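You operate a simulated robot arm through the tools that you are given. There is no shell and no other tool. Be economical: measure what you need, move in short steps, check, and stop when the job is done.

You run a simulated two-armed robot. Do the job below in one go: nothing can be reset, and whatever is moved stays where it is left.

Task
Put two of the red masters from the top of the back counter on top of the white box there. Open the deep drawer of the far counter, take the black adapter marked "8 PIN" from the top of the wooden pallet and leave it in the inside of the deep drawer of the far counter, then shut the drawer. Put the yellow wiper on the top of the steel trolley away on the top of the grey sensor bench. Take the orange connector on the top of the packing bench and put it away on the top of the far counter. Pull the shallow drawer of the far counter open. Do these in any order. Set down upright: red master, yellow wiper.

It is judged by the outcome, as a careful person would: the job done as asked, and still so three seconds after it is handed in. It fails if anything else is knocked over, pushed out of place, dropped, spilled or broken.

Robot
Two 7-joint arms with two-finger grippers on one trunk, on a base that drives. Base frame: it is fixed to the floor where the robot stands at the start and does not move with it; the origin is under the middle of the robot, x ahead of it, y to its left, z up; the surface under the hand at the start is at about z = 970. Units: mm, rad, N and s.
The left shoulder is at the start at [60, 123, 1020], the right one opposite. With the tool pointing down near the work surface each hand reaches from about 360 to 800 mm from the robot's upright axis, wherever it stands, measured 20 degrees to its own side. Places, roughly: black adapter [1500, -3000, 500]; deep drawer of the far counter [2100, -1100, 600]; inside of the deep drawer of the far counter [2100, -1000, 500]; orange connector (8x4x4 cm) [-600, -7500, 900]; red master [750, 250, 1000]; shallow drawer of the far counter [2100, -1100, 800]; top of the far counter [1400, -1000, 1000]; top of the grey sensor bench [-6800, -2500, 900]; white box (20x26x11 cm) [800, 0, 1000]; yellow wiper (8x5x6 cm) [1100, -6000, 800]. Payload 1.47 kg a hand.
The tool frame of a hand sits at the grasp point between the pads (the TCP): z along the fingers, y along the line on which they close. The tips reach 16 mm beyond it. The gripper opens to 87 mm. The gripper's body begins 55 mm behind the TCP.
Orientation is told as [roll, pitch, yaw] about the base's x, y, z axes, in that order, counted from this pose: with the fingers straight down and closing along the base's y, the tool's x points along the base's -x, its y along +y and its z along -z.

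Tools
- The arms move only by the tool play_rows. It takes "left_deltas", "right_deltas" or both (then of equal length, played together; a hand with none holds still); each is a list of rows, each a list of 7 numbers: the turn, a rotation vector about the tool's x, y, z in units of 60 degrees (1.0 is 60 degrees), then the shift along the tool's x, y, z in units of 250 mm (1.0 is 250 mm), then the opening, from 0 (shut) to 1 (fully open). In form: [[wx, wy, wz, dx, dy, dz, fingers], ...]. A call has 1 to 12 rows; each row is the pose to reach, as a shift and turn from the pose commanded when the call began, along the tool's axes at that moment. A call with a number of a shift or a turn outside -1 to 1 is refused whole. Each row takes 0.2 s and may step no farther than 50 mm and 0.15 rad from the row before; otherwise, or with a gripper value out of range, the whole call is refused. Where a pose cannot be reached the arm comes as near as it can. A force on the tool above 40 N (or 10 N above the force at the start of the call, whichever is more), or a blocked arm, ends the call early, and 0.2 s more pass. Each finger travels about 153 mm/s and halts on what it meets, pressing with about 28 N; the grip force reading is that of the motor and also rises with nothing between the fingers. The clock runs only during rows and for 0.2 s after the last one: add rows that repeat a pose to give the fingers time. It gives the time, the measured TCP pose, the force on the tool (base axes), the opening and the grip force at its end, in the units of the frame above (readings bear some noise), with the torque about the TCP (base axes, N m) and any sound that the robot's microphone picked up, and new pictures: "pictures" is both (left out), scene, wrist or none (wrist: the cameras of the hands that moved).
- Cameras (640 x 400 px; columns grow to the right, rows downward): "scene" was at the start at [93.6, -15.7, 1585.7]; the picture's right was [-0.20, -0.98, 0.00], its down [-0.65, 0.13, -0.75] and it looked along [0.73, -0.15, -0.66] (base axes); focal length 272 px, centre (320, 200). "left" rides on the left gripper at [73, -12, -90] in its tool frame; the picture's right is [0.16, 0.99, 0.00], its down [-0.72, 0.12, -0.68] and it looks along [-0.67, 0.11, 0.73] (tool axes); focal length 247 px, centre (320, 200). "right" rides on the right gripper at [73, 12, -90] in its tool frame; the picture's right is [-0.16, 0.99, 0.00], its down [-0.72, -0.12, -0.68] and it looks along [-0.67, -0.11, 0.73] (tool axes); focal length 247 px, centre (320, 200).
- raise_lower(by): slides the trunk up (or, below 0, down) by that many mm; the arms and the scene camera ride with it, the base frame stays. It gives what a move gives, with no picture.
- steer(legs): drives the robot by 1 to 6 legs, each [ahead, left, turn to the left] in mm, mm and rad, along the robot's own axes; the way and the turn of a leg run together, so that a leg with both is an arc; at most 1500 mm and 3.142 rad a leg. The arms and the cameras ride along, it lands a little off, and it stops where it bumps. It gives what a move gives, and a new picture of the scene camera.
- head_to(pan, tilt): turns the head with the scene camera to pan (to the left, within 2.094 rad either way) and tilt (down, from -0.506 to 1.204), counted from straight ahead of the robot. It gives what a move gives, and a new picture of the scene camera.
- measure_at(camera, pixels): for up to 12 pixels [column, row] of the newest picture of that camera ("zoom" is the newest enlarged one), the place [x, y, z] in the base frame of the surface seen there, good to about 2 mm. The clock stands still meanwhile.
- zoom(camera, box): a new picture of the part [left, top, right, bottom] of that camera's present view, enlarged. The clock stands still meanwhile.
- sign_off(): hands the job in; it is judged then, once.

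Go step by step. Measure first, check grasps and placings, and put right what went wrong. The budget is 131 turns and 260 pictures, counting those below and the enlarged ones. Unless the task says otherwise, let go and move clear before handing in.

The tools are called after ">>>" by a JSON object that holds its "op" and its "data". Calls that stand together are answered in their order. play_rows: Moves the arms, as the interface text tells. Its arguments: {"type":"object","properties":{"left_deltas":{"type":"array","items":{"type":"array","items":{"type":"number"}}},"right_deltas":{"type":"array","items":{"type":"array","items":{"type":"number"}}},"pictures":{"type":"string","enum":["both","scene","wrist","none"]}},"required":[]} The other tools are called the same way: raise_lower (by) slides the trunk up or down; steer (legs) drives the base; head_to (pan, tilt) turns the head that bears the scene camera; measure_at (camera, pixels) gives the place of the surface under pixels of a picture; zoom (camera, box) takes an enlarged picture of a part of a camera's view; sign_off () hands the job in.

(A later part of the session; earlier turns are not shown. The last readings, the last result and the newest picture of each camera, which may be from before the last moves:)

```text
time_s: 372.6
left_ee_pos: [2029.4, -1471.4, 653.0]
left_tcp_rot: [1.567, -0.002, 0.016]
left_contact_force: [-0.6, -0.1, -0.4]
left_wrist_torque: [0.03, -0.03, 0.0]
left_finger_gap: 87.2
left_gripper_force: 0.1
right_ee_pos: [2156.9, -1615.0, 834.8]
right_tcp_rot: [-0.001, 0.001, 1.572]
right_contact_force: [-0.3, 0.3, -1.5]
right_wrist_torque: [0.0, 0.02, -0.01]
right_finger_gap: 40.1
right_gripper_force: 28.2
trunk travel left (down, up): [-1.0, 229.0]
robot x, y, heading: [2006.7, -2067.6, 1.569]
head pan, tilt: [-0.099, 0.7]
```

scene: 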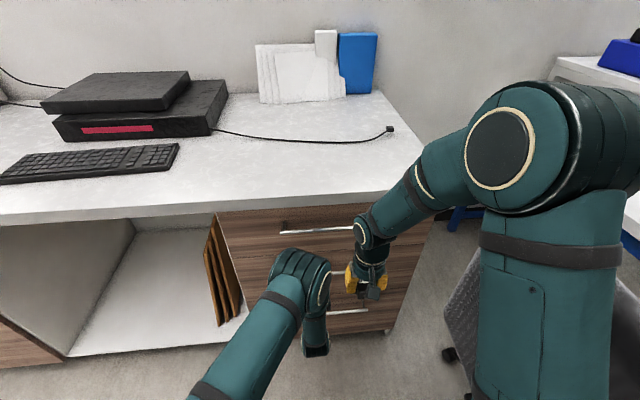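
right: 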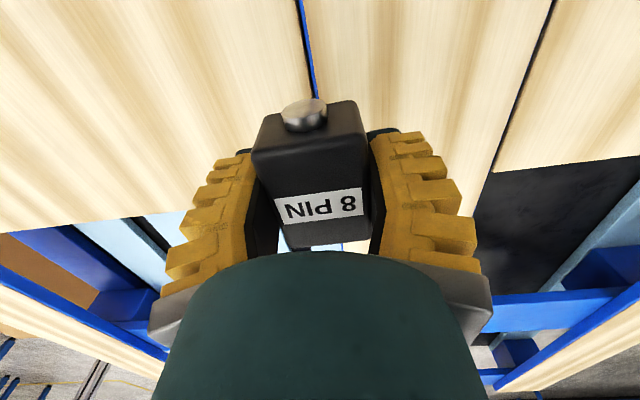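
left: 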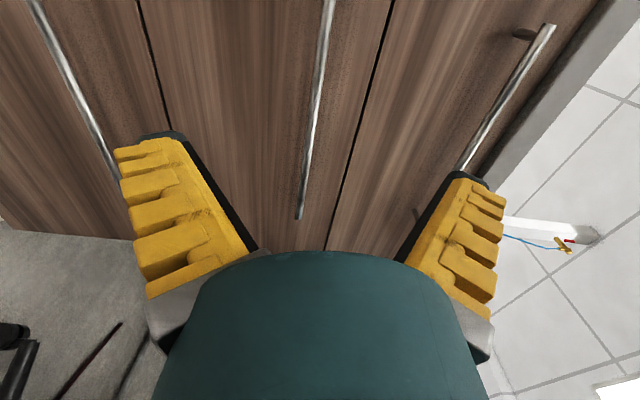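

>>> {"op": "play_rows", "data": {"left_deltas": [[0, 0, 0, 0, 0.008, 0.035, 1], [0, 0, 0, 0, 0.008, 0.068, 1], [0, 0, 0, 0, 0.008, 0.068, 0.5], [0, 0, 0, 0, 0.008, 0.068, 0], [0, 0, 0, 0, 0.008, 0.068, 0], [0, 0, 0, 0, 0.008, 0.068, 0], [0, 0, 0, 0, 0.008, 0.068, 0]], "pictures": "wrist"}}

```text
time_s: 374.2
left_ee_pos: [2027.8, -1455.5, 653.6]
left_tcp_rot: [1.56, 0.001, 0.018]
left_contact_force: [3.4, 3.3, -26.5]
left_wrist_torque: [-0.03, -0.06, -0.01]
left_finger_gap: 7.5
left_gripper_force: 29.8
right_ee_pos: [2156.8, -1614.6, 834.2]
right_tcp_rot: [0.0, 0.001, 1.571]
right_contact_force: [-0.7, -0.2, -0.6]
right_wrist_torque: [-0.03, -0.03, -0.03]
right_finger_gap: 40.4
right_gripper_force: 28.6
trunk travel left (down, up): [-1.0, 229.0]
robot x, y, heading: [2001.3, -2071.9, 1.573]
head pan, tilt: [-0.099, 0.7]
```

left: 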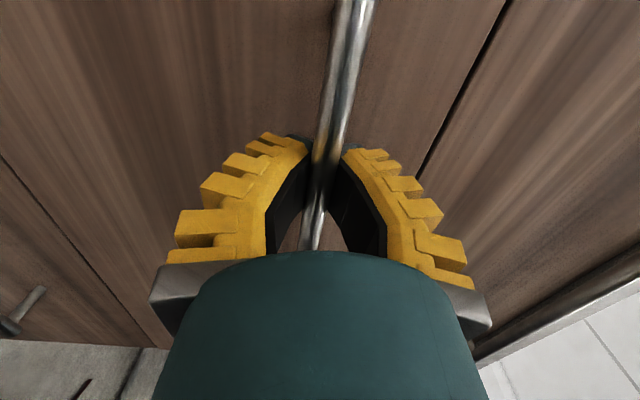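

Handle gripped (gap 7.5) with some vertical load; I ease down 2 mm and pull back with the base.

>>> {"op": "play_rows", "data": {"left_deltas": [[0, 0, 0, 0, -0.008, 0, 0], [0, 0, 0, 0, -0.008, -0.04, 0], [0, 0, 0, 0, -0.008, -0.08, 0], [0, 0, 0, 0, -0.008, -0.12, 0], [0, 0, 0, 0, -0.008, -0.16, 0]], "pictures": "wrist"}}

```text
time_s: 375.4
left_ee_pos: [2030.7, -1494.7, 656.3]
left_tcp_rot: [1.572, 0.001, 0.018]
left_contact_force: [-0.2, 0.6, 0.2]
left_wrist_torque: [-0.01, 0.01, 0.0]
left_finger_gap: 0.1
left_gripper_force: 28.7
right_ee_pos: [2157.7, -1617.7, 836.0]
right_tcp_rot: [0.001, 0.0, 1.572]
right_contact_force: [0.4, -0.1, -0.6]
right_wrist_torque: [-0.03, 0.0, 0.01]
right_finger_gap: 40.1
right_gripper_force: 28.2
trunk travel left (down, up): [-1.0, 229.0]
robot x, y, heading: [2004.7, -2069.5, 1.573]
head pan, tilt: [-0.099, 0.7]
```

left: 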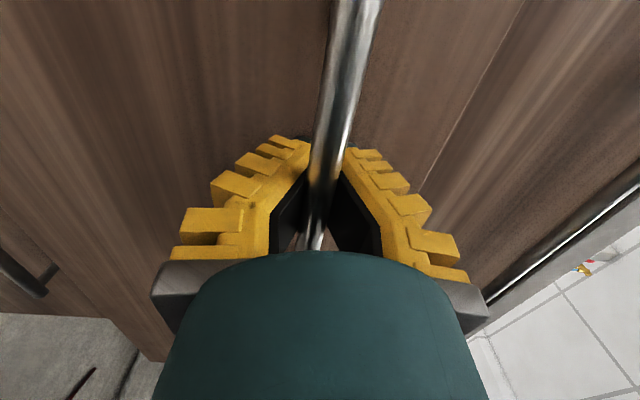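

>>> {"op": "measure_at", "data": {"camera": "left", "pixels": [[350, 30], [340, 90], [325, 160], [200, 80], [500, 80]]}}

```text
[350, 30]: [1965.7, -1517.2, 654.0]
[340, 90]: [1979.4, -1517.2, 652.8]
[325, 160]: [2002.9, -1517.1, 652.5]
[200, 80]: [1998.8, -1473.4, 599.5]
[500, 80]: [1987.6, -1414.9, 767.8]
```

The drawer is open ~60 mm (front at y≈-1473) and the bar is now caged behind my closed fingertips – a good hook. I pull back 240 mm with the base.

>>> {"op": "steer", "data": {"legs": [[-240, 0, 0]]}}

>>> {"op": "measure_at", "data": {"camera": "scene", "pixels": [[300, 225], [260, 260], [290, 245], [250, 290]]}}

```text
time_s: 377.2
left_ee_pos: [2029.7, -1732.5, 655.5]
left_tcp_rot: [1.568, 0.0, 0.018]
left_contact_force: [0.0, 0.1, -0.1]
left_wrist_torque: [0.0, 0.04, -0.01]
left_finger_gap: 0.0
left_gripper_force: 28.6
right_ee_pos: [2158.6, -1856.3, 835.1]
right_tcp_rot: [0.0, 0.0, 1.572]
right_contact_force: [0.1, -0.8, -0.8]
right_wrist_torque: [-0.01, -0.02, -0.02]
right_finger_gap: 40.3
right_gripper_force: 27.7
trunk travel left (down, up): [-1.0, 229.0]
robot x, y, heading: [2007.3, -2305.9, 1.576]
head pan, tilt: [-0.099, 0.7]
```

scene: 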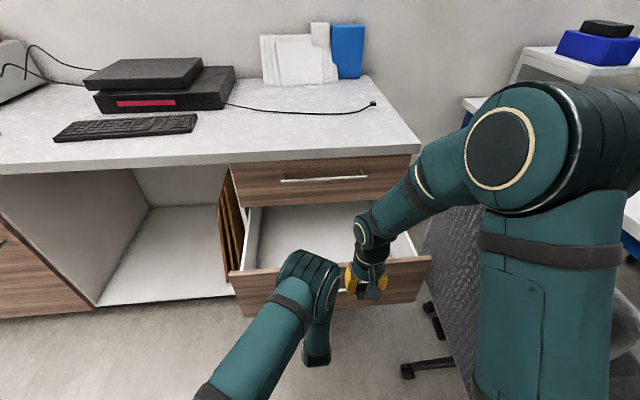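

```text
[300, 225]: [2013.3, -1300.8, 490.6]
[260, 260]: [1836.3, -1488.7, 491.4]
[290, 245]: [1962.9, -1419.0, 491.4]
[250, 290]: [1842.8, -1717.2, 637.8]
```

Drawer open ~300 mm, inside floor z≈491, empty. Keeping the left hand hooked, I carry the adapter over the drawer with the right hand.

>>> {"op": "play_rows", "data": {"right_deltas": [[0, 0, 0, -0.1, 0, 0, 0], [0, 0, 0, -0.2, 0, 0, 0], [0, 0, 0, -0.3, 0, 0, 0], [0, 0, 0, -0.4, 0, 0, 0], [0, 0, 0, -0.5, 0, 0, 0], [0, 0, 0, -0.6, 0, 0, 0], [0, 0, 0, -0.7, 0, 0, 0], [0, 0, 0, -0.8, 0, 0, 0], [0, 0, 0, -0.9, 0, 0, 0], [0, 0, 0, -1.0, 0, 0, 0], [0, 0, 0, -1.0, 0, 0.1, 0], [0, 0, 0, -1.0, 0, 0.2, 0]], "pictures": "both"}}

```text
time_s: 379.8
left_ee_pos: [2030.2, -1733.8, 654.5]
left_tcp_rot: [1.568, 0.001, 0.02]
left_contact_force: [0.0, -0.5, -0.4]
left_wrist_torque: [-0.01, -0.02, -0.05]
left_finger_gap: 0.0
left_gripper_force: 28.1
right_ee_pos: [2157.4, -1605.1, 784.7]
right_tcp_rot: [0.0, 0.001, 1.572]
right_contact_force: [-0.6, 0.6, -1.0]
right_wrist_torque: [0.02, 0.01, -0.04]
right_finger_gap: 39.9
right_gripper_force: 28.5
trunk travel left (down, up): [-1.0, 229.0]
robot x, y, heading: [2007.8, -2310.1, 1.575]
head pan, tilt: [-0.099, 0.7]
```

scene: 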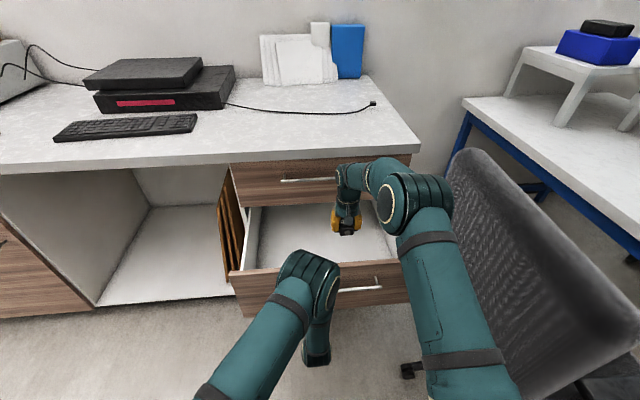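
right: 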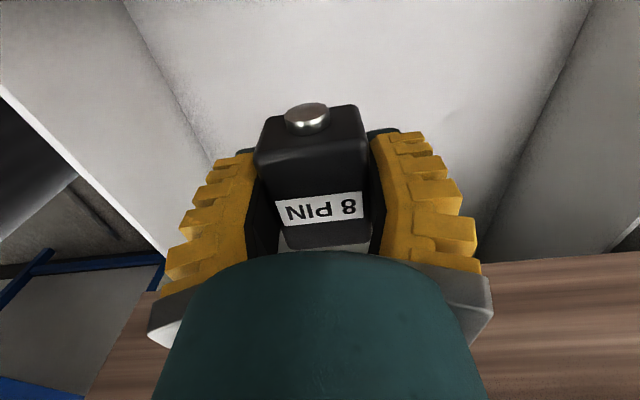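

>>> {"op": "play_rows", "data": {"right_deltas": [[0, 0, 0, -0.05, 0, 0.05, 0], [0, 0, 0, -0.1, 0, 0.15, 0], [0, 0, 0, -0.1, 0, 0.25, 0], [0, 0, 0, -0.1, 0, 0.35, 0], [0, 0, 0, -0.1, 0, 0.45, 0], [0, 0, 0, -0.1, 0, 0.55, 0], [0, 0, 0, -0.1, 0, 0.65, 0], [0, 0, 0, -0.1, 0, 0.75, 0], [0, 0, 0, -0.1, 0, 0.85, 0], [0, 0, 0, -0.1, 0, 0.95, 0], [0, 0, 0, -0.1, 0, 0.98, 0], [0, 0, 0, -0.1, 0, 0.98, 0]], "pictures": "both"}}

```text
time_s: 382.4
left_ee_pos: [2030.1, -1733.5, 653.3]
left_tcp_rot: [1.568, 0.0, 0.02]
left_contact_force: [0.6, -0.3, 0.2]
left_wrist_torque: [-0.04, -0.02, -0.01]
left_finger_gap: 0.0
left_gripper_force: 28.0
right_ee_pos: [2157.5, -1597.9, 547.9]
right_tcp_rot: [0.001, 0.0, 1.573]
right_contact_force: [-0.3, -0.4, -1.3]
right_wrist_torque: [0.0, -0.01, 0.03]
right_finger_gap: 39.9
right_gripper_force: 28.0
right hand out of reach, approached as far as the arm can: row 9, 10, 11, 12
trunk travel left (down, up): [-1.0, 229.0]
robot x, y, heading: [2004.1, -2309.0, 1.571]
head pan, tilt: [-0.099, 0.7]
```

scene: 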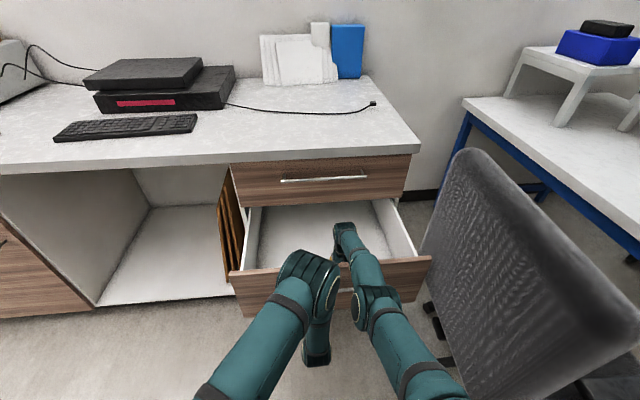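
right: 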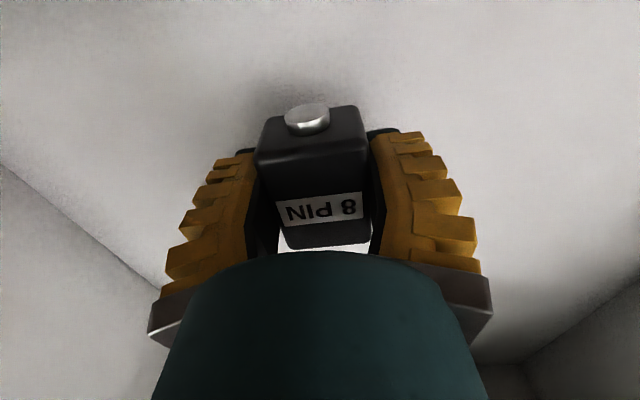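

Right hand is 36 mm short of the floor by reach. I open the left hand, pull it back 90 mm (still straddling the bar), then drive ahead 60 mm.

>>> {"op": "play_rows", "data": {"left_deltas": [[0, 0, 0, 0, 0, 0, 0.6], [0, 0, 0, 0, 0, 0, 1], [0, 0, 0, 0, 0, 0, 1], [0, 0, 0, 0, 0, -0.08, 1], [0, 0, 0, 0, 0, -0.16, 1], [0, 0, 0, 0, 0, -0.24, 1], [0, 0, 0, 0, 0, -0.32, 1], [0, 0, 0, 0, 0, -0.38, 1]], "pictures": "wrist"}}

```text
time_s: 384.2
left_ee_pos: [2030.9, -1827.7, 654.9]
left_tcp_rot: [1.568, -0.001, 0.017]
left_contact_force: [0.5, 0.6, -0.3]
left_wrist_torque: [0.02, 0.03, -0.01]
left_finger_gap: 87.1
left_gripper_force: 0.1
right_ee_pos: [2157.3, -1597.8, 547.6]
right_tcp_rot: [0.0, 0.0, 1.573]
right_contact_force: [0.3, -1.3, -1.3]
right_wrist_torque: [-0.02, 0.02, 0.02]
right_finger_gap: 40.4
right_gripper_force: 28.2
trunk travel left (down, up): [-1.0, 229.0]
robot x, y, heading: [2003.9, -2309.3, 1.574]
head pan, tilt: [-0.099, 0.7]
```

left: 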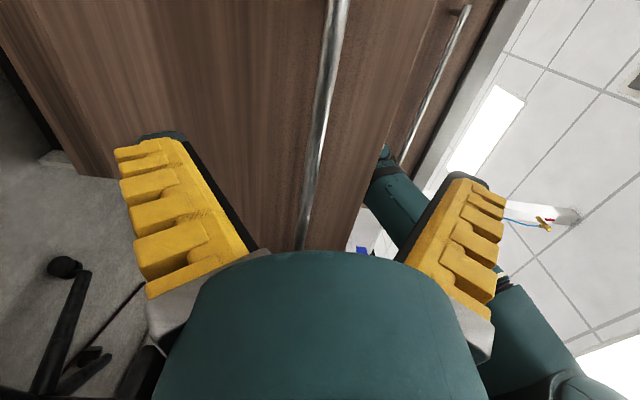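

>>> {"op": "steer", "data": {"legs": [[65, 0, 0]]}}

>>> {"op": "play_rows", "data": {"right_deltas": [[0, 0, 0, 0.08, 0, 0.03, 0], [0, 0, 0, 0.08, 0, 0.06, 0], [0, 0, 0, 0.08, 0, 0.09, 0], [0, 0, 0, 0.08, 0, 0.1, 0], [0, 0, 0, 0.08, 0, 0.1, 0]], "pictures": "both"}}

```text
time_s: 385.2
left_ee_pos: [2031.0, -1763.1, 654.5]
left_tcp_rot: [1.567, -0.001, 0.018]
left_contact_force: [-0.6, 0.0, -1.0]
left_wrist_torque: [0.01, -0.02, 0.0]
left_finger_gap: 86.9
left_gripper_force: 0.0
right_ee_pos: [2155.8, -1532.3, 548.1]
right_tcp_rot: [0.001, -0.001, 1.574]
right_contact_force: [-0.3, -0.4, -1.2]
right_wrist_torque: [-0.04, 0.01, 0.02]
right_finger_gap: 40.2
right_gripper_force: 27.6
trunk travel left (down, up): [-1.0, 229.0]
robot x, y, heading: [2010.6, -2247.2, 1.572]
head pan, tilt: [-0.099, 0.7]
```

scene: 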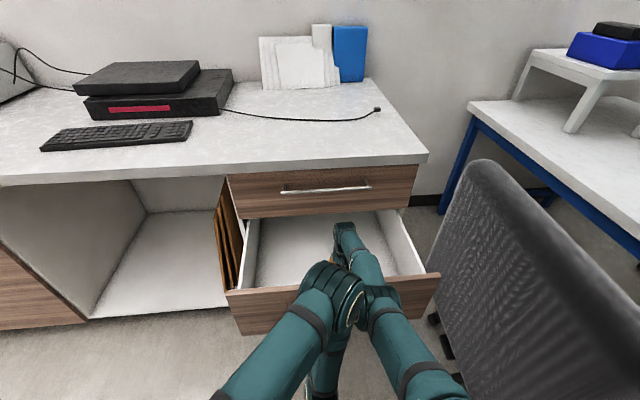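

```text
time_s: 386.4
left_ee_pos: [2031.5, -1763.0, 653.8]
left_tcp_rot: [1.569, -0.001, 0.02]
left_contact_force: [-0.5, 0.6, -0.6]
left_wrist_torque: [0.0, 0.0, 0.0]
left_finger_gap: 87.2
left_gripper_force: 0.2
right_ee_pos: [2157.1, -1544.1, 523.4]
right_tcp_rot: [0.0, -0.001, 1.573]
right_contact_force: [0.0, 0.2, -0.7]
right_wrist_torque: [-0.03, -0.01, 0.04]
right_finger_gap: 40.1
right_gripper_force: 28.0
right hand out of reach, approached as far as the arm can: row 1, 2, 3, 4, 5
trunk travel left (down, up): [-1.0, 229.0]
robot x, y, heading: [2003.6, -2245.4, 1.571]
head pan, tilt: [-0.099, 0.7]
```

scene: 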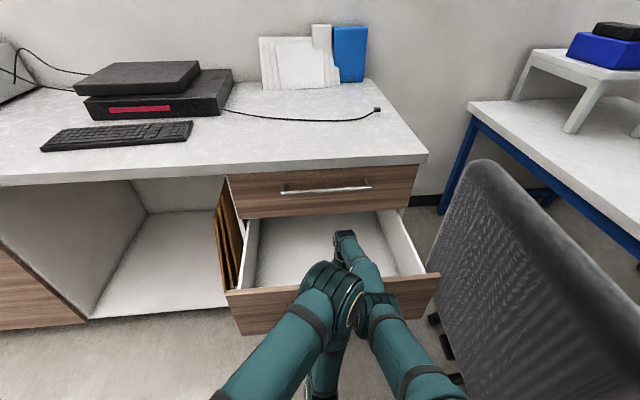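
right: 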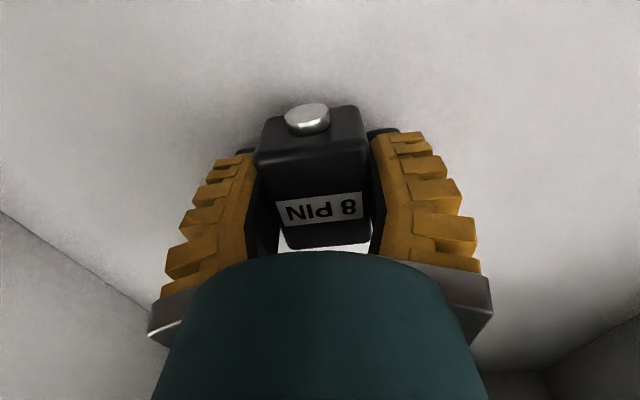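

11 mm still to go; I draw back 25 mm and lower the rest, then release.

>>> {"op": "play_rows", "data": {"right_deltas": [[0, 0, 0, 0.06, 0, 0.02, 0], [0, 0, 0, 0.12, 0, 0.04, 0], [0, 0, 0, 0.12, 0, 0.05, 0], [0, 0, 0, 0.12, 0, 0.05, 0]], "pictures": "wrist"}}

```text
time_s: 387.4
left_ee_pos: [2031.4, -1764.8, 655.9]
left_tcp_rot: [1.571, -0.002, 0.019]
left_contact_force: [-0.2, 0.2, -0.3]
left_wrist_torque: [0.01, -0.01, 0.0]
left_finger_gap: 86.8
left_gripper_force: 0.0
right_ee_pos: [2156.4, -1552.8, 506.3]
right_tcp_rot: [0.002, -0.004, 1.574]
right_contact_force: [0.5, 0.8, 24.2]
right_wrist_torque: [0.02, 0.01, 0.0]
right_finger_gap: 40.8
right_gripper_force: 28.1
right hand out of reach, approached as far as the arm can: row 1, 2, 3, 4
trunk travel left (down, up): [-1.0, 229.0]
robot x, y, heading: [2001.5, -2243.7, 1.569]
head pan, tilt: [-0.099, 0.7]
```

right: 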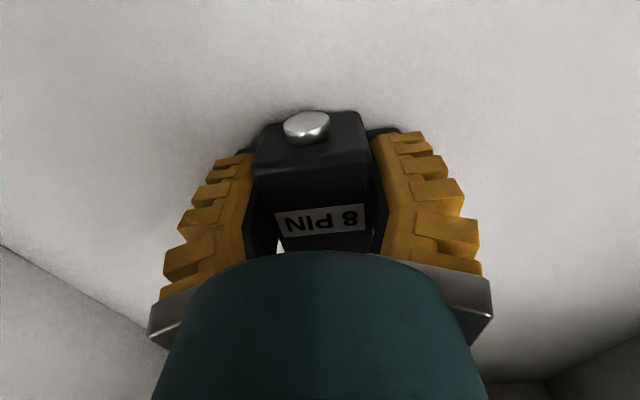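

Floor contact (24 N up): release and rise out of the drawer.

>>> {"op": "play_rows", "data": {"right_deltas": [[0, 0, 0, 0, 0, -0.012, 0], [0, 0, 0, 0, 0, -0.012, 0.7], [0, 0, 0, 0, 0, -0.012, 1], [0, 0, 0, 0, 0, -0.012, 1], [0, 0, 0, 0, 0, -0.1, 1], [0, 0, 0, 0, 0, -0.25, 1], [0, 0, 0, 0, 0, -0.4, 1], [0, 0, 0, 0, 0, -0.55, 1], [0, 0, 0, 0, 0, -0.7, 1], [0, 0, 0, 0, 0, -0.85, 1], [0, 0, 0, 0, 0, -1.0, 1], [0, 0, 0, 0, 0, -1.0, 1]], "pictures": "both"}}

```text
time_s: 390.1
left_ee_pos: [2030.8, -1766.0, 657.2]
left_tcp_rot: [1.573, 0.0, 0.018]
left_contact_force: [0.5, -0.5, 0.6]
left_wrist_torque: [0.01, 0.01, 0.0]
left_finger_gap: 87.3
left_gripper_force: 0.1
right_ee_pos: [2149.5, -1493.0, 745.6]
right_tcp_rot: [-0.002, 0.01, 1.574]
right_contact_force: [-0.4, -39.2, 10.0]
right_wrist_torque: [4.95, -0.05, 0.0]
right_finger_gap: 86.8
right_gripper_force: 0.2
right hand out of reach, approached as far as the arm can: row 5, 6, 7, 8, 9, 10, 11, 12
trunk travel left (down, up): [-1.0, 229.0]
robot x, y, heading: [2004.5, -2244.6, 1.571]
head pan, tilt: [-0.099, 0.7]
stopped in row 12 (right hand): the force on the tool passed its limit at 165 N (the readings are from after the stop); the commanded pose is now the measured one
```

scene: 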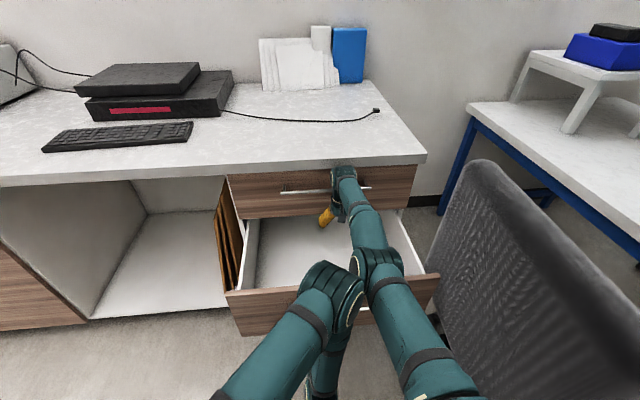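
right: 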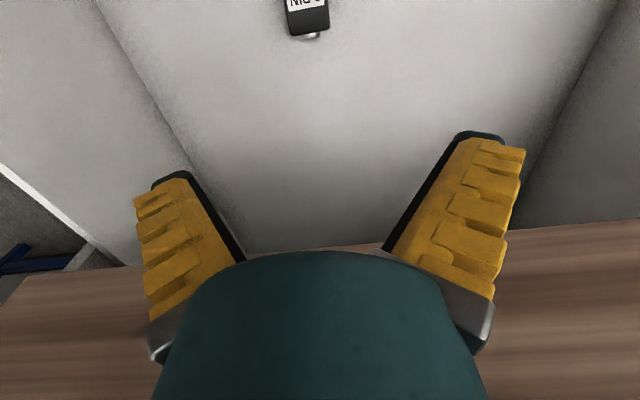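

The adapter is in the drawer, but the rising hand drifted forward against the top drawer. I pull it straight back toward me.

>>> {"op": "play_rows", "data": {"right_deltas": [[0, 0, 0, 0.08, 0, 0, 1], [0, 0, 0, 0.2, 0, 0, 1], [0, 0, 0, 0.36, 0, 0, 1], [0, 0, 0, 0.52, 0, -0.05, 1], [0, 0, 0, 0.68, 0, -0.15, 1], [0, 0, 0, 0.84, 0, -0.25, 1], [0, 0, 0, 1.0, 0, -0.35, 1], [0, 0, 0, 1.0, 0, -0.5, 1]], "pictures": "both"}}

```text
time_s: 390.9
left_ee_pos: [2032.1, -1766.9, 655.8]
left_tcp_rot: [1.572, 0.001, 0.017]
left_contact_force: [0.4, 1.0, -0.5]
left_wrist_torque: [-0.03, -0.02, -0.01]
left_finger_gap: 86.9
left_gripper_force: 0.0
right_ee_pos: [2150.1, -1493.0, 746.1]
right_tcp_rot: [-0.001, 0.01, 1.574]
right_contact_force: [-1.1, -36.1, 10.5]
right_wrist_torque: [4.68, -0.13, 0.05]
right_finger_gap: 87.0
right_gripper_force: 0.0
right hand out of reach, approached as far as the arm can: row 1, 2, 3
trunk travel left (down, up): [-1.0, 229.0]
robot x, y, heading: [2007.6, -2246.6, 1.574]
head pan, tilt: [-0.099, 0.7]
stopped in row 3 (right hand): the force on the tool passed its limit at 51 N (the readings are from after the stop); the commanded pose is now the measured one
```

scene: 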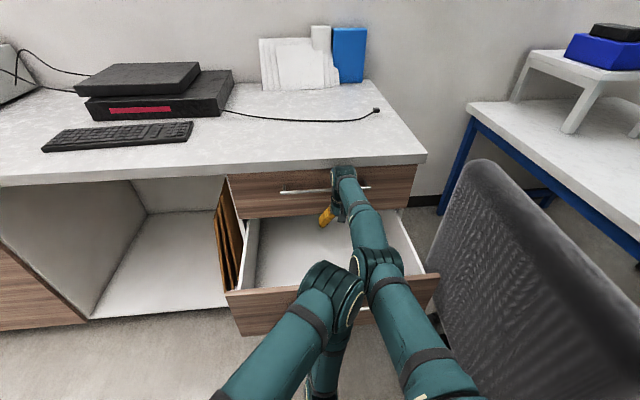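
right: 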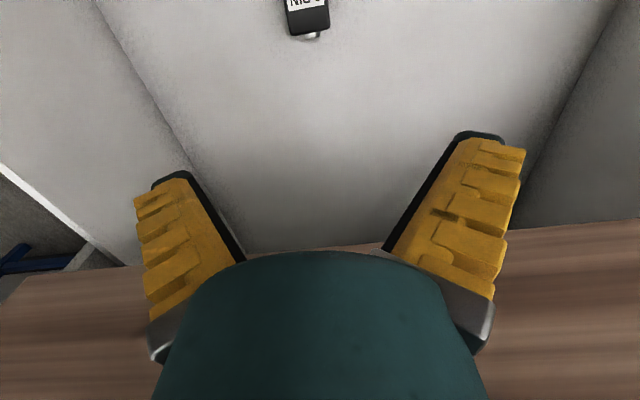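

The right wrist is wedged against the upper handle; I relieve it by backing the base 80 mm.

>>> {"op": "steer", "data": {"legs": [[-80, 0, 0]]}}

```text
time_s: 391.9
left_ee_pos: [2032.3, -1844.1, 654.2]
left_tcp_rot: [1.568, 0.0, 0.016]
left_contact_force: [-0.5, 0.5, 0.4]
left_wrist_torque: [-0.01, -0.04, -0.01]
left_finger_gap: 87.0
left_gripper_force: 0.0
right_ee_pos: [2150.4, -1570.3, 742.6]
right_tcp_rot: [0.001, 0.012, 1.574]
right_contact_force: [-0.6, 0.1, 0.7]
right_wrist_torque: [0.01, -0.03, 0.01]
right_finger_gap: 86.9
right_gripper_force: 0.1
trunk travel left (down, up): [-1.0, 229.0]
robot x, y, heading: [2006.1, -2324.1, 1.574]
head pan, tilt: [-0.099, 0.7]
```

scene: 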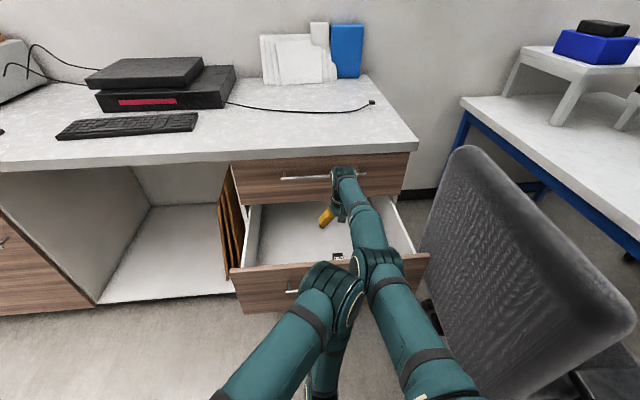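

Free now (force ~0). I raise the right hand, then draw it back.

>>> {"op": "play_rows", "data": {"right_deltas": [[0, 0, 0, 0, 0, -0.1, 1], [0, 0, 0, 0, 0, -0.2, 1], [0, 0, 0, 0, 0, -0.32, 1], [0, 0, 0, 0.05, 0, -0.46, 1], [0, 0, 0, 0.15, 0, -0.6, 1], [0, 0, 0, 0.25, 0, -0.74, 1], [0, 0, 0, 0.4, 0, -0.84, 1], [0, 0, 0, 0.55, 0, -0.9, 1], [0, 0, 0, 0.7, 0, -0.95, 1], [0, 0, 0, 0.85, 0, -1.0, 1], [0, 0, 0, 1.0, 0, -1.0, 1], [0, 0, 0, 1.0, 0, -1.0, 1]], "pictures": "both"}}

```text
time_s: 394.5
left_ee_pos: [2032.4, -1843.3, 655.1]
left_tcp_rot: [1.57, 0.0, 0.018]
left_contact_force: [0.0, -0.2, -1.3]
left_wrist_torque: [0.03, -0.02, -0.05]
left_finger_gap: 87.1
left_gripper_force: 0.0
right_ee_pos: [2140.9, -1608.9, 1049.7]
right_tcp_rot: [-0.001, 0.015, 1.573]
right_contact_force: [0.6, -0.3, 0.1]
right_wrist_torque: [0.0, 0.03, 0.01]
right_finger_gap: 87.1
right_gripper_force: 0.0
right hand out of reach, approached as far as the arm can: row 4, 5, 6, 7, 8, 9, 10, 11, 12
trunk travel left (down, up): [-1.0, 229.0]
robot x, y, heading: [2006.3, -2324.1, 1.576]
head pan, tilt: [-0.099, 0.7]
```

scene: 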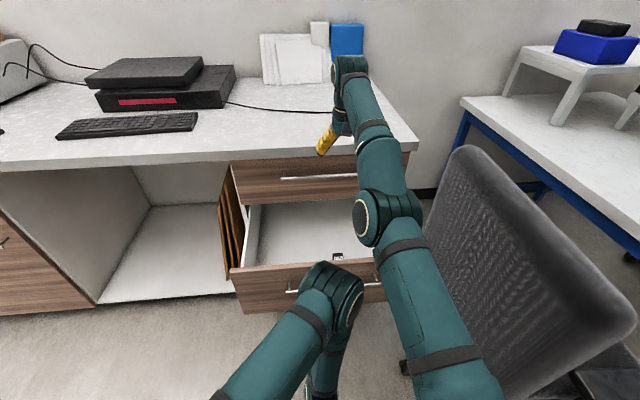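
right: 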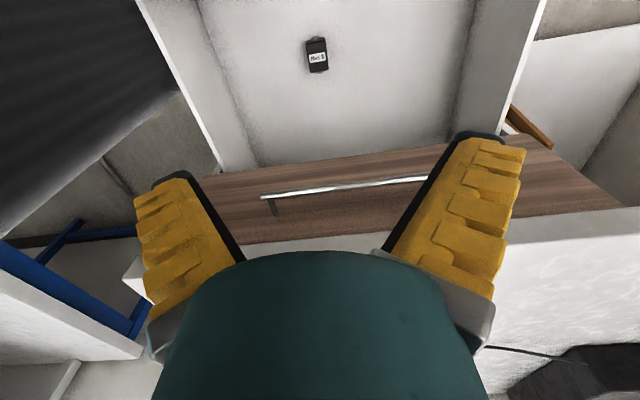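

The adapter lies in the drawer (317,55). I try to retract the right hand further before closing the drawer, and set the left hand below the bar as a fist.

>>> {"op": "play_rows", "data": {"right_deltas": [[0, 0, 0, 0.1, 0, 0, 1], [0, 0, 0, 0.2, 0, 0, 1], [0, 0, 0, 0.3, 0, 0, 1], [0, 0, 0, 0.4, 0, 0, 1], [0, 0, 0, 0.5, 0, 0, 1], [0, 0, 0, 0.6, 0, 0, 1], [0, 0, 0, 0.7, 0, 0, 1], [0, 0, 0, 0.7, 0, 0, 1]], "left_deltas": [[0, 0, 0, 0, -0.05, 0, 1], [0, 0, 0, 0, -0.1, 0, 1], [0, 0, 0, 0, -0.15, 0, 1], [0, 0, 0, 0, -0.2, 0, 1], [0, 0, 0, 0, -0.24, 0, 0.5], [0, 0, 0, 0, -0.24, 0, 0], [0, 0, 0, 0, -0.24, 0, 0], [0, 0, 0, 0, -0.24, 0, 0]], "pictures": "both"}}

```text
time_s: 396.3
left_ee_pos: [2031.9, -1844.2, 593.7]
left_tcp_rot: [1.57, -0.002, 0.017]
left_contact_force: [-0.1, -0.5, 0.0]
left_wrist_torque: [0.01, -0.01, 0.0]
left_finger_gap: 0.3
left_gripper_force: 28.0
right_ee_pos: [2127.8, -1627.1, 1092.7]
right_tcp_rot: [0.0, 0.013, 1.574]
right_contact_force: [-0.2, 0.5, 0.2]
right_wrist_torque: [0.04, 0.01, -0.01]
right_finger_gap: 87.1
right_gripper_force: 0.1
right hand out of reach, approached as far as the arm can: row 1, 2, 3, 4, 5, 6, 7, 8
trunk travel left (down, up): [-1.0, 229.0]
robot x, y, heading: [2005.4, -2325.0, 1.569]
head pan, tilt: [-0.099, 0.7]
```

scene: 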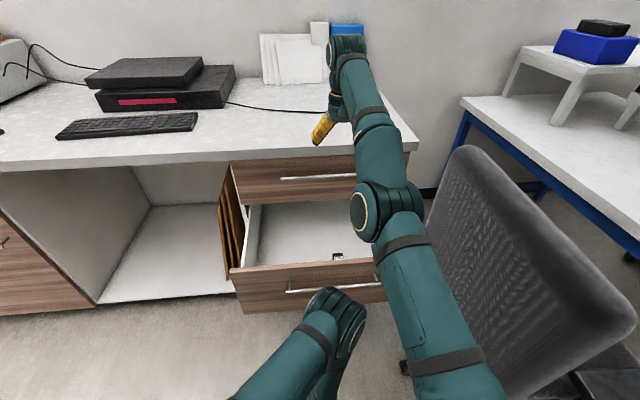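
right: 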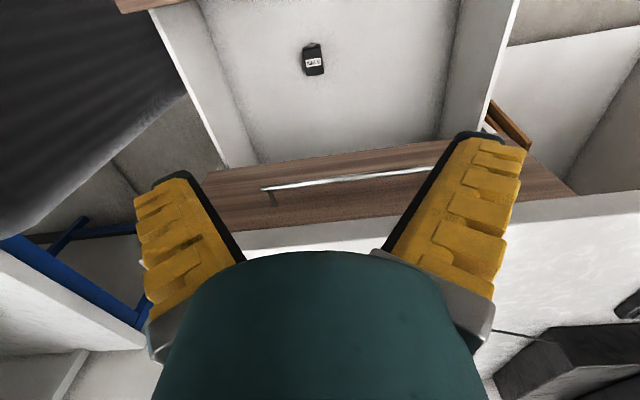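
left: 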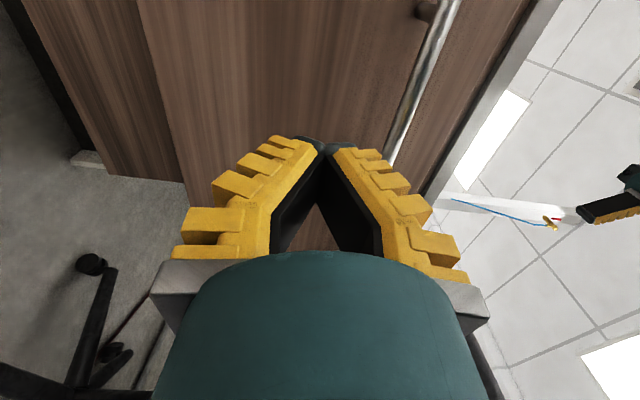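

>>> {"op": "measure_at", "data": {"camera": "scene", "pixels": [[300, 60], [345, 30], [270, 80], [318, 25], [318, 80]]}}

>>> {"op": "play_rows", "data": {"right_deltas": [[0, 0, 0, 0, 0, -0.1, 1], [0, 0, 0, 0, 0, -0.2, 1], [0, 0, 0, 0, 0, -0.3, 1], [0, 0, 0, 0.05, 0, -0.4, 1], [0, 0, 0, 0.15, 0, -0.5, 1], [0, 0, 0, 0.25, 0, -0.55, 1], [0, 0, 0, 0.35, 0, -0.6, 1], [0, 0, 0, 0.45, 0, -0.65, 1], [0, 0, 0, 0.55, 0, -0.7, 1], [0, 0, 0, 0.55, 0, -0.7, 1]], "pictures": "scene"}}

```text
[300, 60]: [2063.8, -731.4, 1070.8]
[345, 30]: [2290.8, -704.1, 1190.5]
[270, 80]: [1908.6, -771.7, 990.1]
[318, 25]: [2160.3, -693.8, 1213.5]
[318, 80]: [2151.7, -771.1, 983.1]
```

```text
time_s: 398.5
left_ee_pos: [2032.2, -1843.9, 593.9]
left_tcp_rot: [1.567, 0.0, 0.017]
left_contact_force: [0.4, 0.0, -1.2]
left_wrist_torque: [0.0, 0.0, 0.0]
left_finger_gap: 0.0
left_gripper_force: 28.2
right_ee_pos: [2124.0, -1764.2, 1270.1]
right_tcp_rot: [0.0, 0.013, 1.575]
right_contact_force: [-0.3, 0.6, 0.3]
right_wrist_torque: [-0.02, -0.01, 0.02]
right_finger_gap: 86.9
right_gripper_force: 0.1
right hand out of reach, approached as far as the arm can: row 1, 2, 3, 4, 5, 6, 7
trunk travel left (down, up): [-1.0, 229.0]
robot x, y, heading: [2007.2, -2324.4, 1.57]
head pan, tilt: [-0.099, 0.7]
```

scene: 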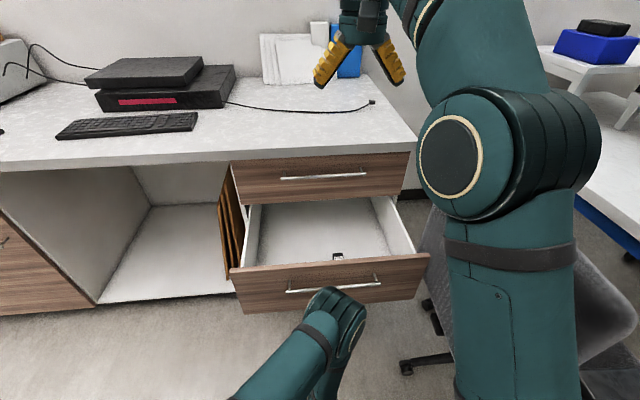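

Right hand is clear at (2124,-1764,1270). I push the drawer shut with the left fist by driving ahead 395 mm.

>>> {"op": "steer", "data": {"legs": [[395, 0, 0]]}}

>>> {"op": "play_rows", "data": {"left_deltas": [[0, 0, 0, 0, 0, 0.03, 0], [0, 0, 0, 0, 0, 0.06, 0], [0, 0, 0, 0, 0, 0.09, 0], [0, 0, 0, 0, 0, 0.12, 0], [0, 0, 0, 0, 0, 0.15, 0]], "pictures": "both"}}

```text
time_s: 401.0
left_ee_pos: [2030.6, -1451.1, 593.6]
left_tcp_rot: [1.566, 0.0, 0.021]
left_contact_force: [-0.3, 0.1, -0.3]
left_wrist_torque: [0.05, -0.02, 0.03]
left_finger_gap: 0.1
left_gripper_force: 28.2
right_ee_pos: [2121.5, -1370.7, 1269.2]
right_tcp_rot: [0.0, 0.014, 1.576]
right_contact_force: [0.0, 0.1, 0.4]
right_wrist_torque: [-0.02, -0.01, 0.01]
right_finger_gap: 87.1
right_gripper_force: 0.0
trunk travel left (down, up): [-1.0, 229.0]
robot x, y, heading: [2006.7, -1928.7, 1.573]
head pan, tilt: [-0.099, 0.7]
```

scene: 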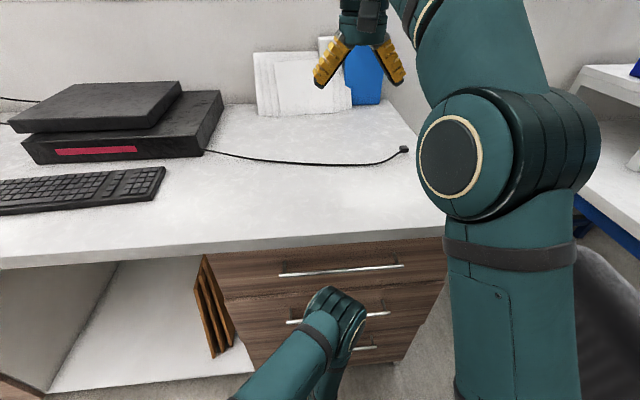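

```text
time_s: 402.0
left_ee_pos: [2030.3, -1427.6, 591.6]
left_tcp_rot: [1.56, 0.001, 0.018]
left_contact_force: [-1.0, -16.5, 7.1]
left_wrist_torque: [0.08, -0.07, -0.13]
left_finger_gap: 6.0
left_gripper_force: 28.8
right_ee_pos: [2121.7, -1372.4, 1270.2]
right_tcp_rot: [0.0, 0.012, 1.577]
right_contact_force: [-0.3, 0.4, 0.3]
right_wrist_torque: [-0.03, -0.01, -0.01]
right_finger_gap: 87.2
right_gripper_force: 0.0
trunk travel left (down, up): [-1.0, 229.0]
robot x, y, heading: [2006.1, -1933.0, 1.572]
head pan, tilt: [-0.099, 0.7]
stopped in row 5 (left hand): the force on the tool passed its limit at 50 N (the readings are from after the stop); the commanded pose is now the measured one
```

scene: 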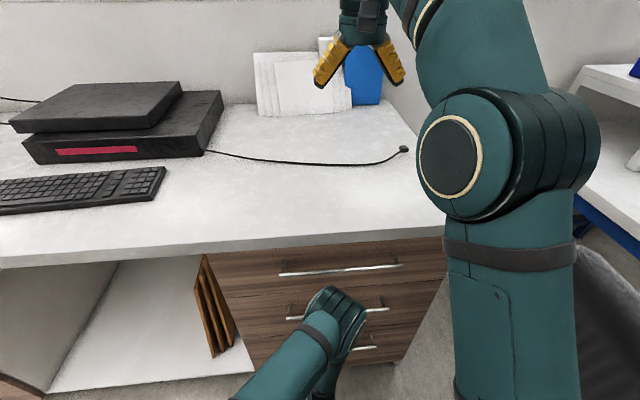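
left: 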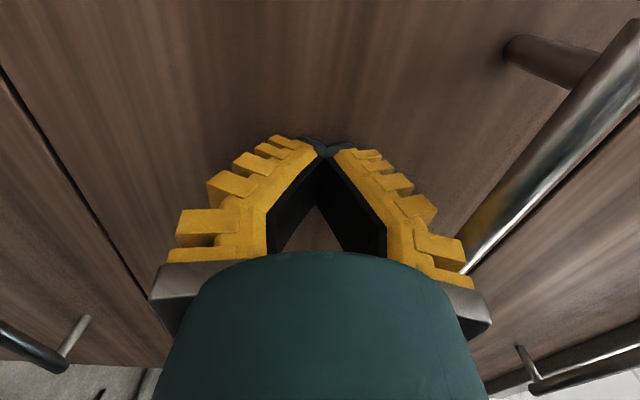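

Contact at TCP y≈-1428 means the face is at -1413 (closed). I verify by measuring faces of the drawers.

>>> {"op": "measure_at", "data": {"camera": "left", "pixels": [[200, 80], [400, 80], [60, 200], [580, 290]]}}

>>> {"op": "play_rows", "data": {"left_deltas": [[0, 0, 0, 0, 0, -0.12, 0], [0, 0, 0, 0, 0, -0.24, 0], [0, 0, 0, 0, 0, -0.36, 0], [0, 0, 0, 0, 0, -0.5, 0], [0, 0, 0, 0, 0.15, -0.5, 0.5], [0, 0, 0, 0, 0.3, -0.5, 1], [0, 0, 0, 0, 0.45, -0.5, 1], [0, 0, 0, 0, 0.6, -0.5, 1], [0, 0, 0, 0, 0.75, -0.5, 1], [0, 0, 0, 0, 0.9, -0.5, 1], [0, 0, 0, 0, 1.0, -0.5, 1]], "pictures": "both"}}

```text
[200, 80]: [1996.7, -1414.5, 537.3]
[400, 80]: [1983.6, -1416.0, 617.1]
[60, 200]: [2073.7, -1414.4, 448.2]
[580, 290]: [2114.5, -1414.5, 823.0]
```

```text
time_s: 404.6
left_ee_pos: [2020.7, -1522.0, 854.9]
left_tcp_rot: [1.635, -0.007, 0.076]
left_contact_force: [0.5, -0.6, -0.5]
left_wrist_torque: [-0.02, 0.02, -0.04]
left_finger_gap: 87.0
left_gripper_force: 0.0
right_ee_pos: [2121.7, -1371.8, 1270.3]
right_tcp_rot: [0.0, 0.014, 1.576]
right_contact_force: [-0.3, 0.4, 0.6]
right_wrist_torque: [-0.02, 0.0, 0.02]
right_finger_gap: 87.0
right_gripper_force: 0.1
trunk travel left (down, up): [-1.0, 229.0]
robot x, y, heading: [2003.4, -1933.8, 1.576]
head pan, tilt: [-0.099, 0.7]
stopped in row 11 (left hand): the arm was blocked; the commanded pose is now the measured one
```

scene: 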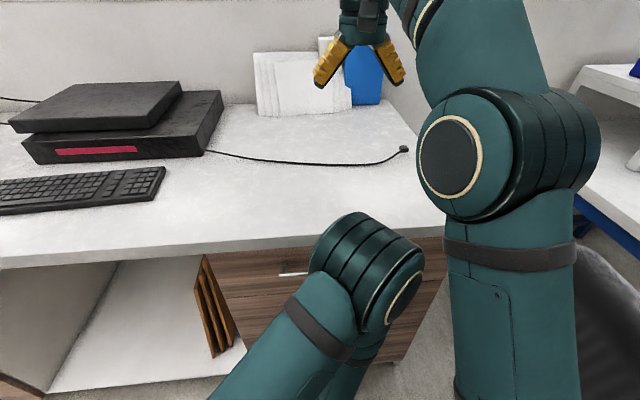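
left: 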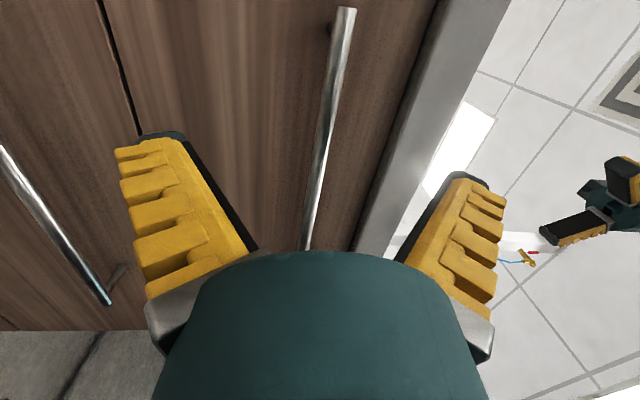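

All faces are flush at y≈-1414.5: the deep drawer is shut. The left hand is 13 mm below the top bar and blocked there, so I raise the trunk 60 mm for better posture.

>>> {"op": "raise_lower", "data": {"by": 100}}

>>> {"op": "play_rows", "data": {"left_deltas": [[-0.02, 0, 0, 0, -0.06, 0, 1], [-0.04, 0, 0, 0, -0.14, 0, 1], [-0.062, 0.05, 0, 0, -0.24, 0, 1], [-0.062, 0.05, 0, 0, -0.34, 0, 1], [-0.062, 0.05, 0, 0, -0.34, 0, 1]], "pictures": "both"}}

```text
time_s: 405.9
left_ee_pos: [2021.1, -1522.0, 954.3]
left_tcp_rot: [1.638, -0.008, 0.074]
left_contact_force: [0.1, 1.0, 0.6]
left_wrist_torque: [-0.02, 0.02, -0.02]
left_finger_gap: 86.8
left_gripper_force: 0.0
right_ee_pos: [2121.8, -1371.3, 1369.7]
right_tcp_rot: [0.0, 0.015, 1.575]
right_contact_force: [-0.2, -0.1, -0.5]
right_wrist_torque: [0.03, -0.01, 0.01]
right_finger_gap: 86.9
right_gripper_force: 0.1
trunk travel left (down, up): [-101.0, 129.0]
robot x, y, heading: [2001.5, -1934.3, 1.575]
head pan, tilt: [-0.099, 0.7]
```

```text
time_s: 407.1
left_ee_pos: [2021.3, -1516.1, 868.2]
left_tcp_rot: [1.7, -0.012, 0.123]
left_contact_force: [0.2, 0.5, -1.2]
left_wrist_torque: [0.0, 0.01, -0.02]
left_finger_gap: 87.0
left_gripper_force: 0.1
right_ee_pos: [2122.4, -1371.7, 1370.2]
right_tcp_rot: [0.002, 0.013, 1.576]
right_contact_force: [-0.3, -0.2, -0.5]
right_wrist_torque: [-0.01, 0.01, 0.02]
right_finger_gap: 86.9
right_gripper_force: 0.1
trunk travel left (down, up): [-101.0, 129.0]
robot x, y, heading: [2007.8, -1930.4, 1.574]
head pan, tilt: [-0.099, 0.7]
```

scene: 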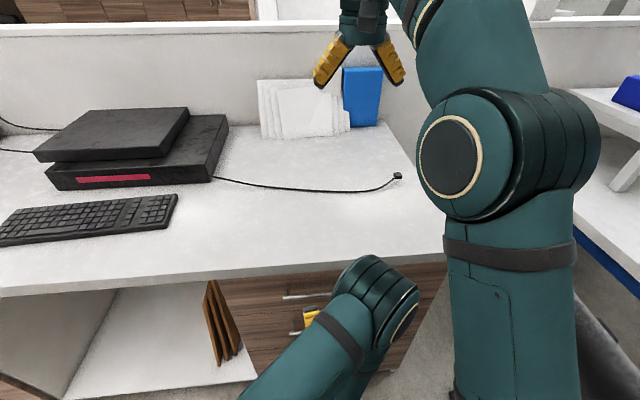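
left: 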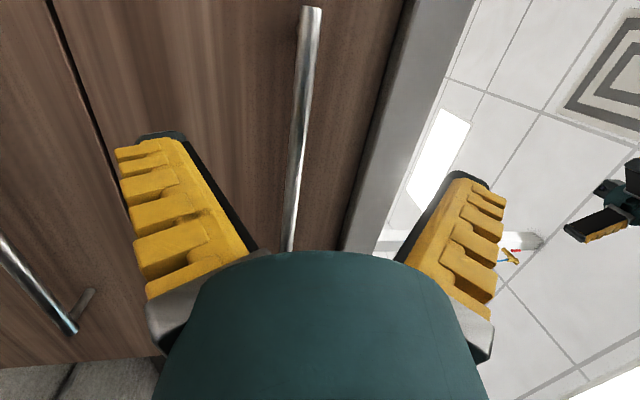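

I corrected the tilt the wrong way (roll 1.70); fix it and measure the top bar.

>>> {"op": "play_rows", "data": {"left_deltas": [[0.06, -0.06, 0, 0, 0, 0, 1], [0.123, -0.117, 0, 0, 0, 0, 1], [0.123, -0.117, 0, 0, 0, 0, 1]], "pictures": "wrist"}}

>>> {"op": "measure_at", "data": {"camera": "left", "pixels": [[318, 40], [313, 100], [308, 150], [303, 200], [250, 80]]}}

```text
time_s: 407.9
left_ee_pos: [2021.5, -1516.8, 869.7]
left_tcp_rot: [1.571, -0.003, 0.003]
left_contact_force: [0.4, -0.9, 0.8]
left_wrist_torque: [-0.02, -0.01, -0.01]
left_finger_gap: 87.1
left_gripper_force: 0.0
right_ee_pos: [2122.3, -1371.7, 1370.5]
right_tcp_rot: [0.0, 0.014, 1.576]
right_contact_force: [-0.8, 0.0, 0.3]
right_wrist_torque: [0.01, 0.01, -0.01]
right_finger_gap: 87.0
right_gripper_force: 0.0
trunk travel left (down, up): [-101.0, 129.0]
robot x, y, heading: [2005.2, -1933.1, 1.573]
head pan, tilt: [-0.099, 0.7]
```

left: 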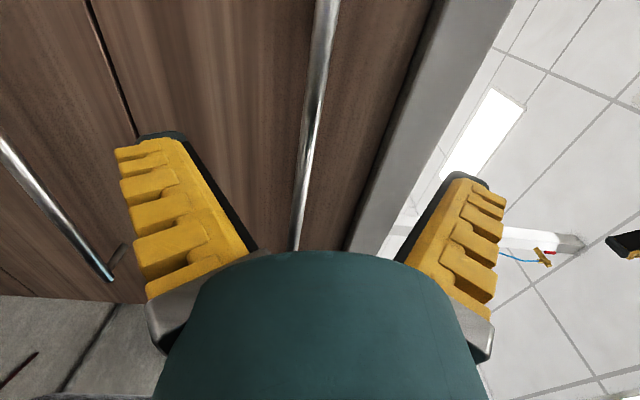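

```text
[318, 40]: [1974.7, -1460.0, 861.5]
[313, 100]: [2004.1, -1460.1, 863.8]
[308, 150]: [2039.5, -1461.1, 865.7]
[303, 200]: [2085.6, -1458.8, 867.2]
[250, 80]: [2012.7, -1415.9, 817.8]
```

Bar at z≈866, y≈-1460. I advance 62 mm with fingers 60% open, then close.

>>> {"op": "play_rows", "data": {"left_deltas": [[0, 0, 0, 0, -0.012, 0, 0.6], [0, 0, 0, 0, -0.012, 0.06, 0.6], [0, 0, 0, 0, -0.012, 0.12, 0.6], [0, 0, 0, 0, -0.012, 0.18, 0.6], [0, 0, 0, 0, -0.012, 0.23, 0.6], [0, 0, 0, 0, -0.012, 0.252, 0.6], [0, 0, 0, 0, -0.012, 0.252, 0.3], [0, 0, 0, 0, -0.012, 0.252, 0], [0, 0, 0, 0, -0.012, 0.252, 0], [0, 0, 0, 0, -0.012, 0.252, 0]], "pictures": "wrist"}}

```text
time_s: 410.1
left_ee_pos: [2021.9, -1452.1, 863.4]
left_tcp_rot: [1.563, -0.005, 0.003]
left_contact_force: [2.3, 5.8, -39.1]
left_wrist_torque: [0.05, 0.07, -0.05]
left_finger_gap: 7.4
left_gripper_force: 29.7
right_ee_pos: [2121.9, -1367.2, 1368.7]
right_tcp_rot: [0.0, 0.016, 1.576]
right_contact_force: [0.4, 0.0, -0.1]
right_wrist_torque: [-0.01, -0.02, 0.03]
right_finger_gap: 87.0
right_gripper_force: 0.1
trunk travel left (down, up): [-101.0, 129.0]
robot x, y, heading: [2004.8, -1929.1, 1.574]
head pan, tilt: [-0.099, 0.7]
```

left: 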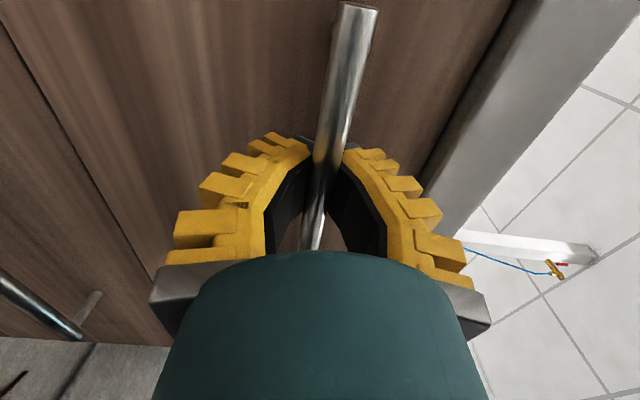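

Gripped. I ease vertical load, then pull with the base.

>>> {"op": "play_rows", "data": {"left_deltas": [[0, 0, 0, 0, -0.012, 0, 0], [0, 0, 0, 0, -0.012, -0.03, 0], [0, 0, 0, 0, -0.012, -0.06, 0]], "pictures": "none"}}

>>> {"op": "steer", "data": {"legs": [[-250, 0, 0]]}}

```text
time_s: 410.9
left_ee_pos: [2022.1, -1469.2, 864.8]
left_tcp_rot: [1.574, -0.004, 0.002]
left_contact_force: [-0.5, 0.6, -6.0]
left_wrist_torque: [0.08, 0.07, 0.0]
left_finger_gap: 0.3
left_gripper_force: 28.6
right_ee_pos: [2121.5, -1371.2, 1369.4]
right_tcp_rot: [0.0, 0.013, 1.577]
right_contact_force: [-0.1, 0.1, 0.6]
right_wrist_torque: [-0.02, -0.02, -0.01]
right_finger_gap: 87.0
right_gripper_force: 0.0
trunk travel left (down, up): [-101.0, 129.0]
robot x, y, heading: [2004.7, -1936.0, 1.574]
head pan, tilt: [-0.099, 0.7]
```

```text
time_s: 412.8
left_ee_pos: [2023.2, -1717.1, 865.1]
left_tcp_rot: [1.572, -0.003, 0.002]
left_contact_force: [-1.0, -0.7, 0.9]
left_wrist_torque: [-0.02, -0.02, -0.02]
left_finger_gap: 0.0
left_gripper_force: 28.4
right_ee_pos: [2123.5, -1619.6, 1370.1]
right_tcp_rot: [0.0, 0.013, 1.574]
right_contact_force: [-0.4, 0.1, 0.6]
right_wrist_torque: [0.03, 0.03, -0.01]
right_finger_gap: 87.1
right_gripper_force: 0.1
trunk travel left (down, up): [-101.0, 129.0]
robot x, y, heading: [2007.9, -2176.8, 1.572]
head pan, tilt: [-0.099, 0.7]
```

scene: 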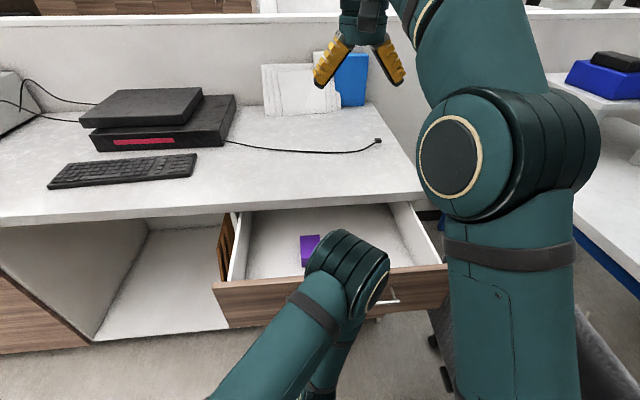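

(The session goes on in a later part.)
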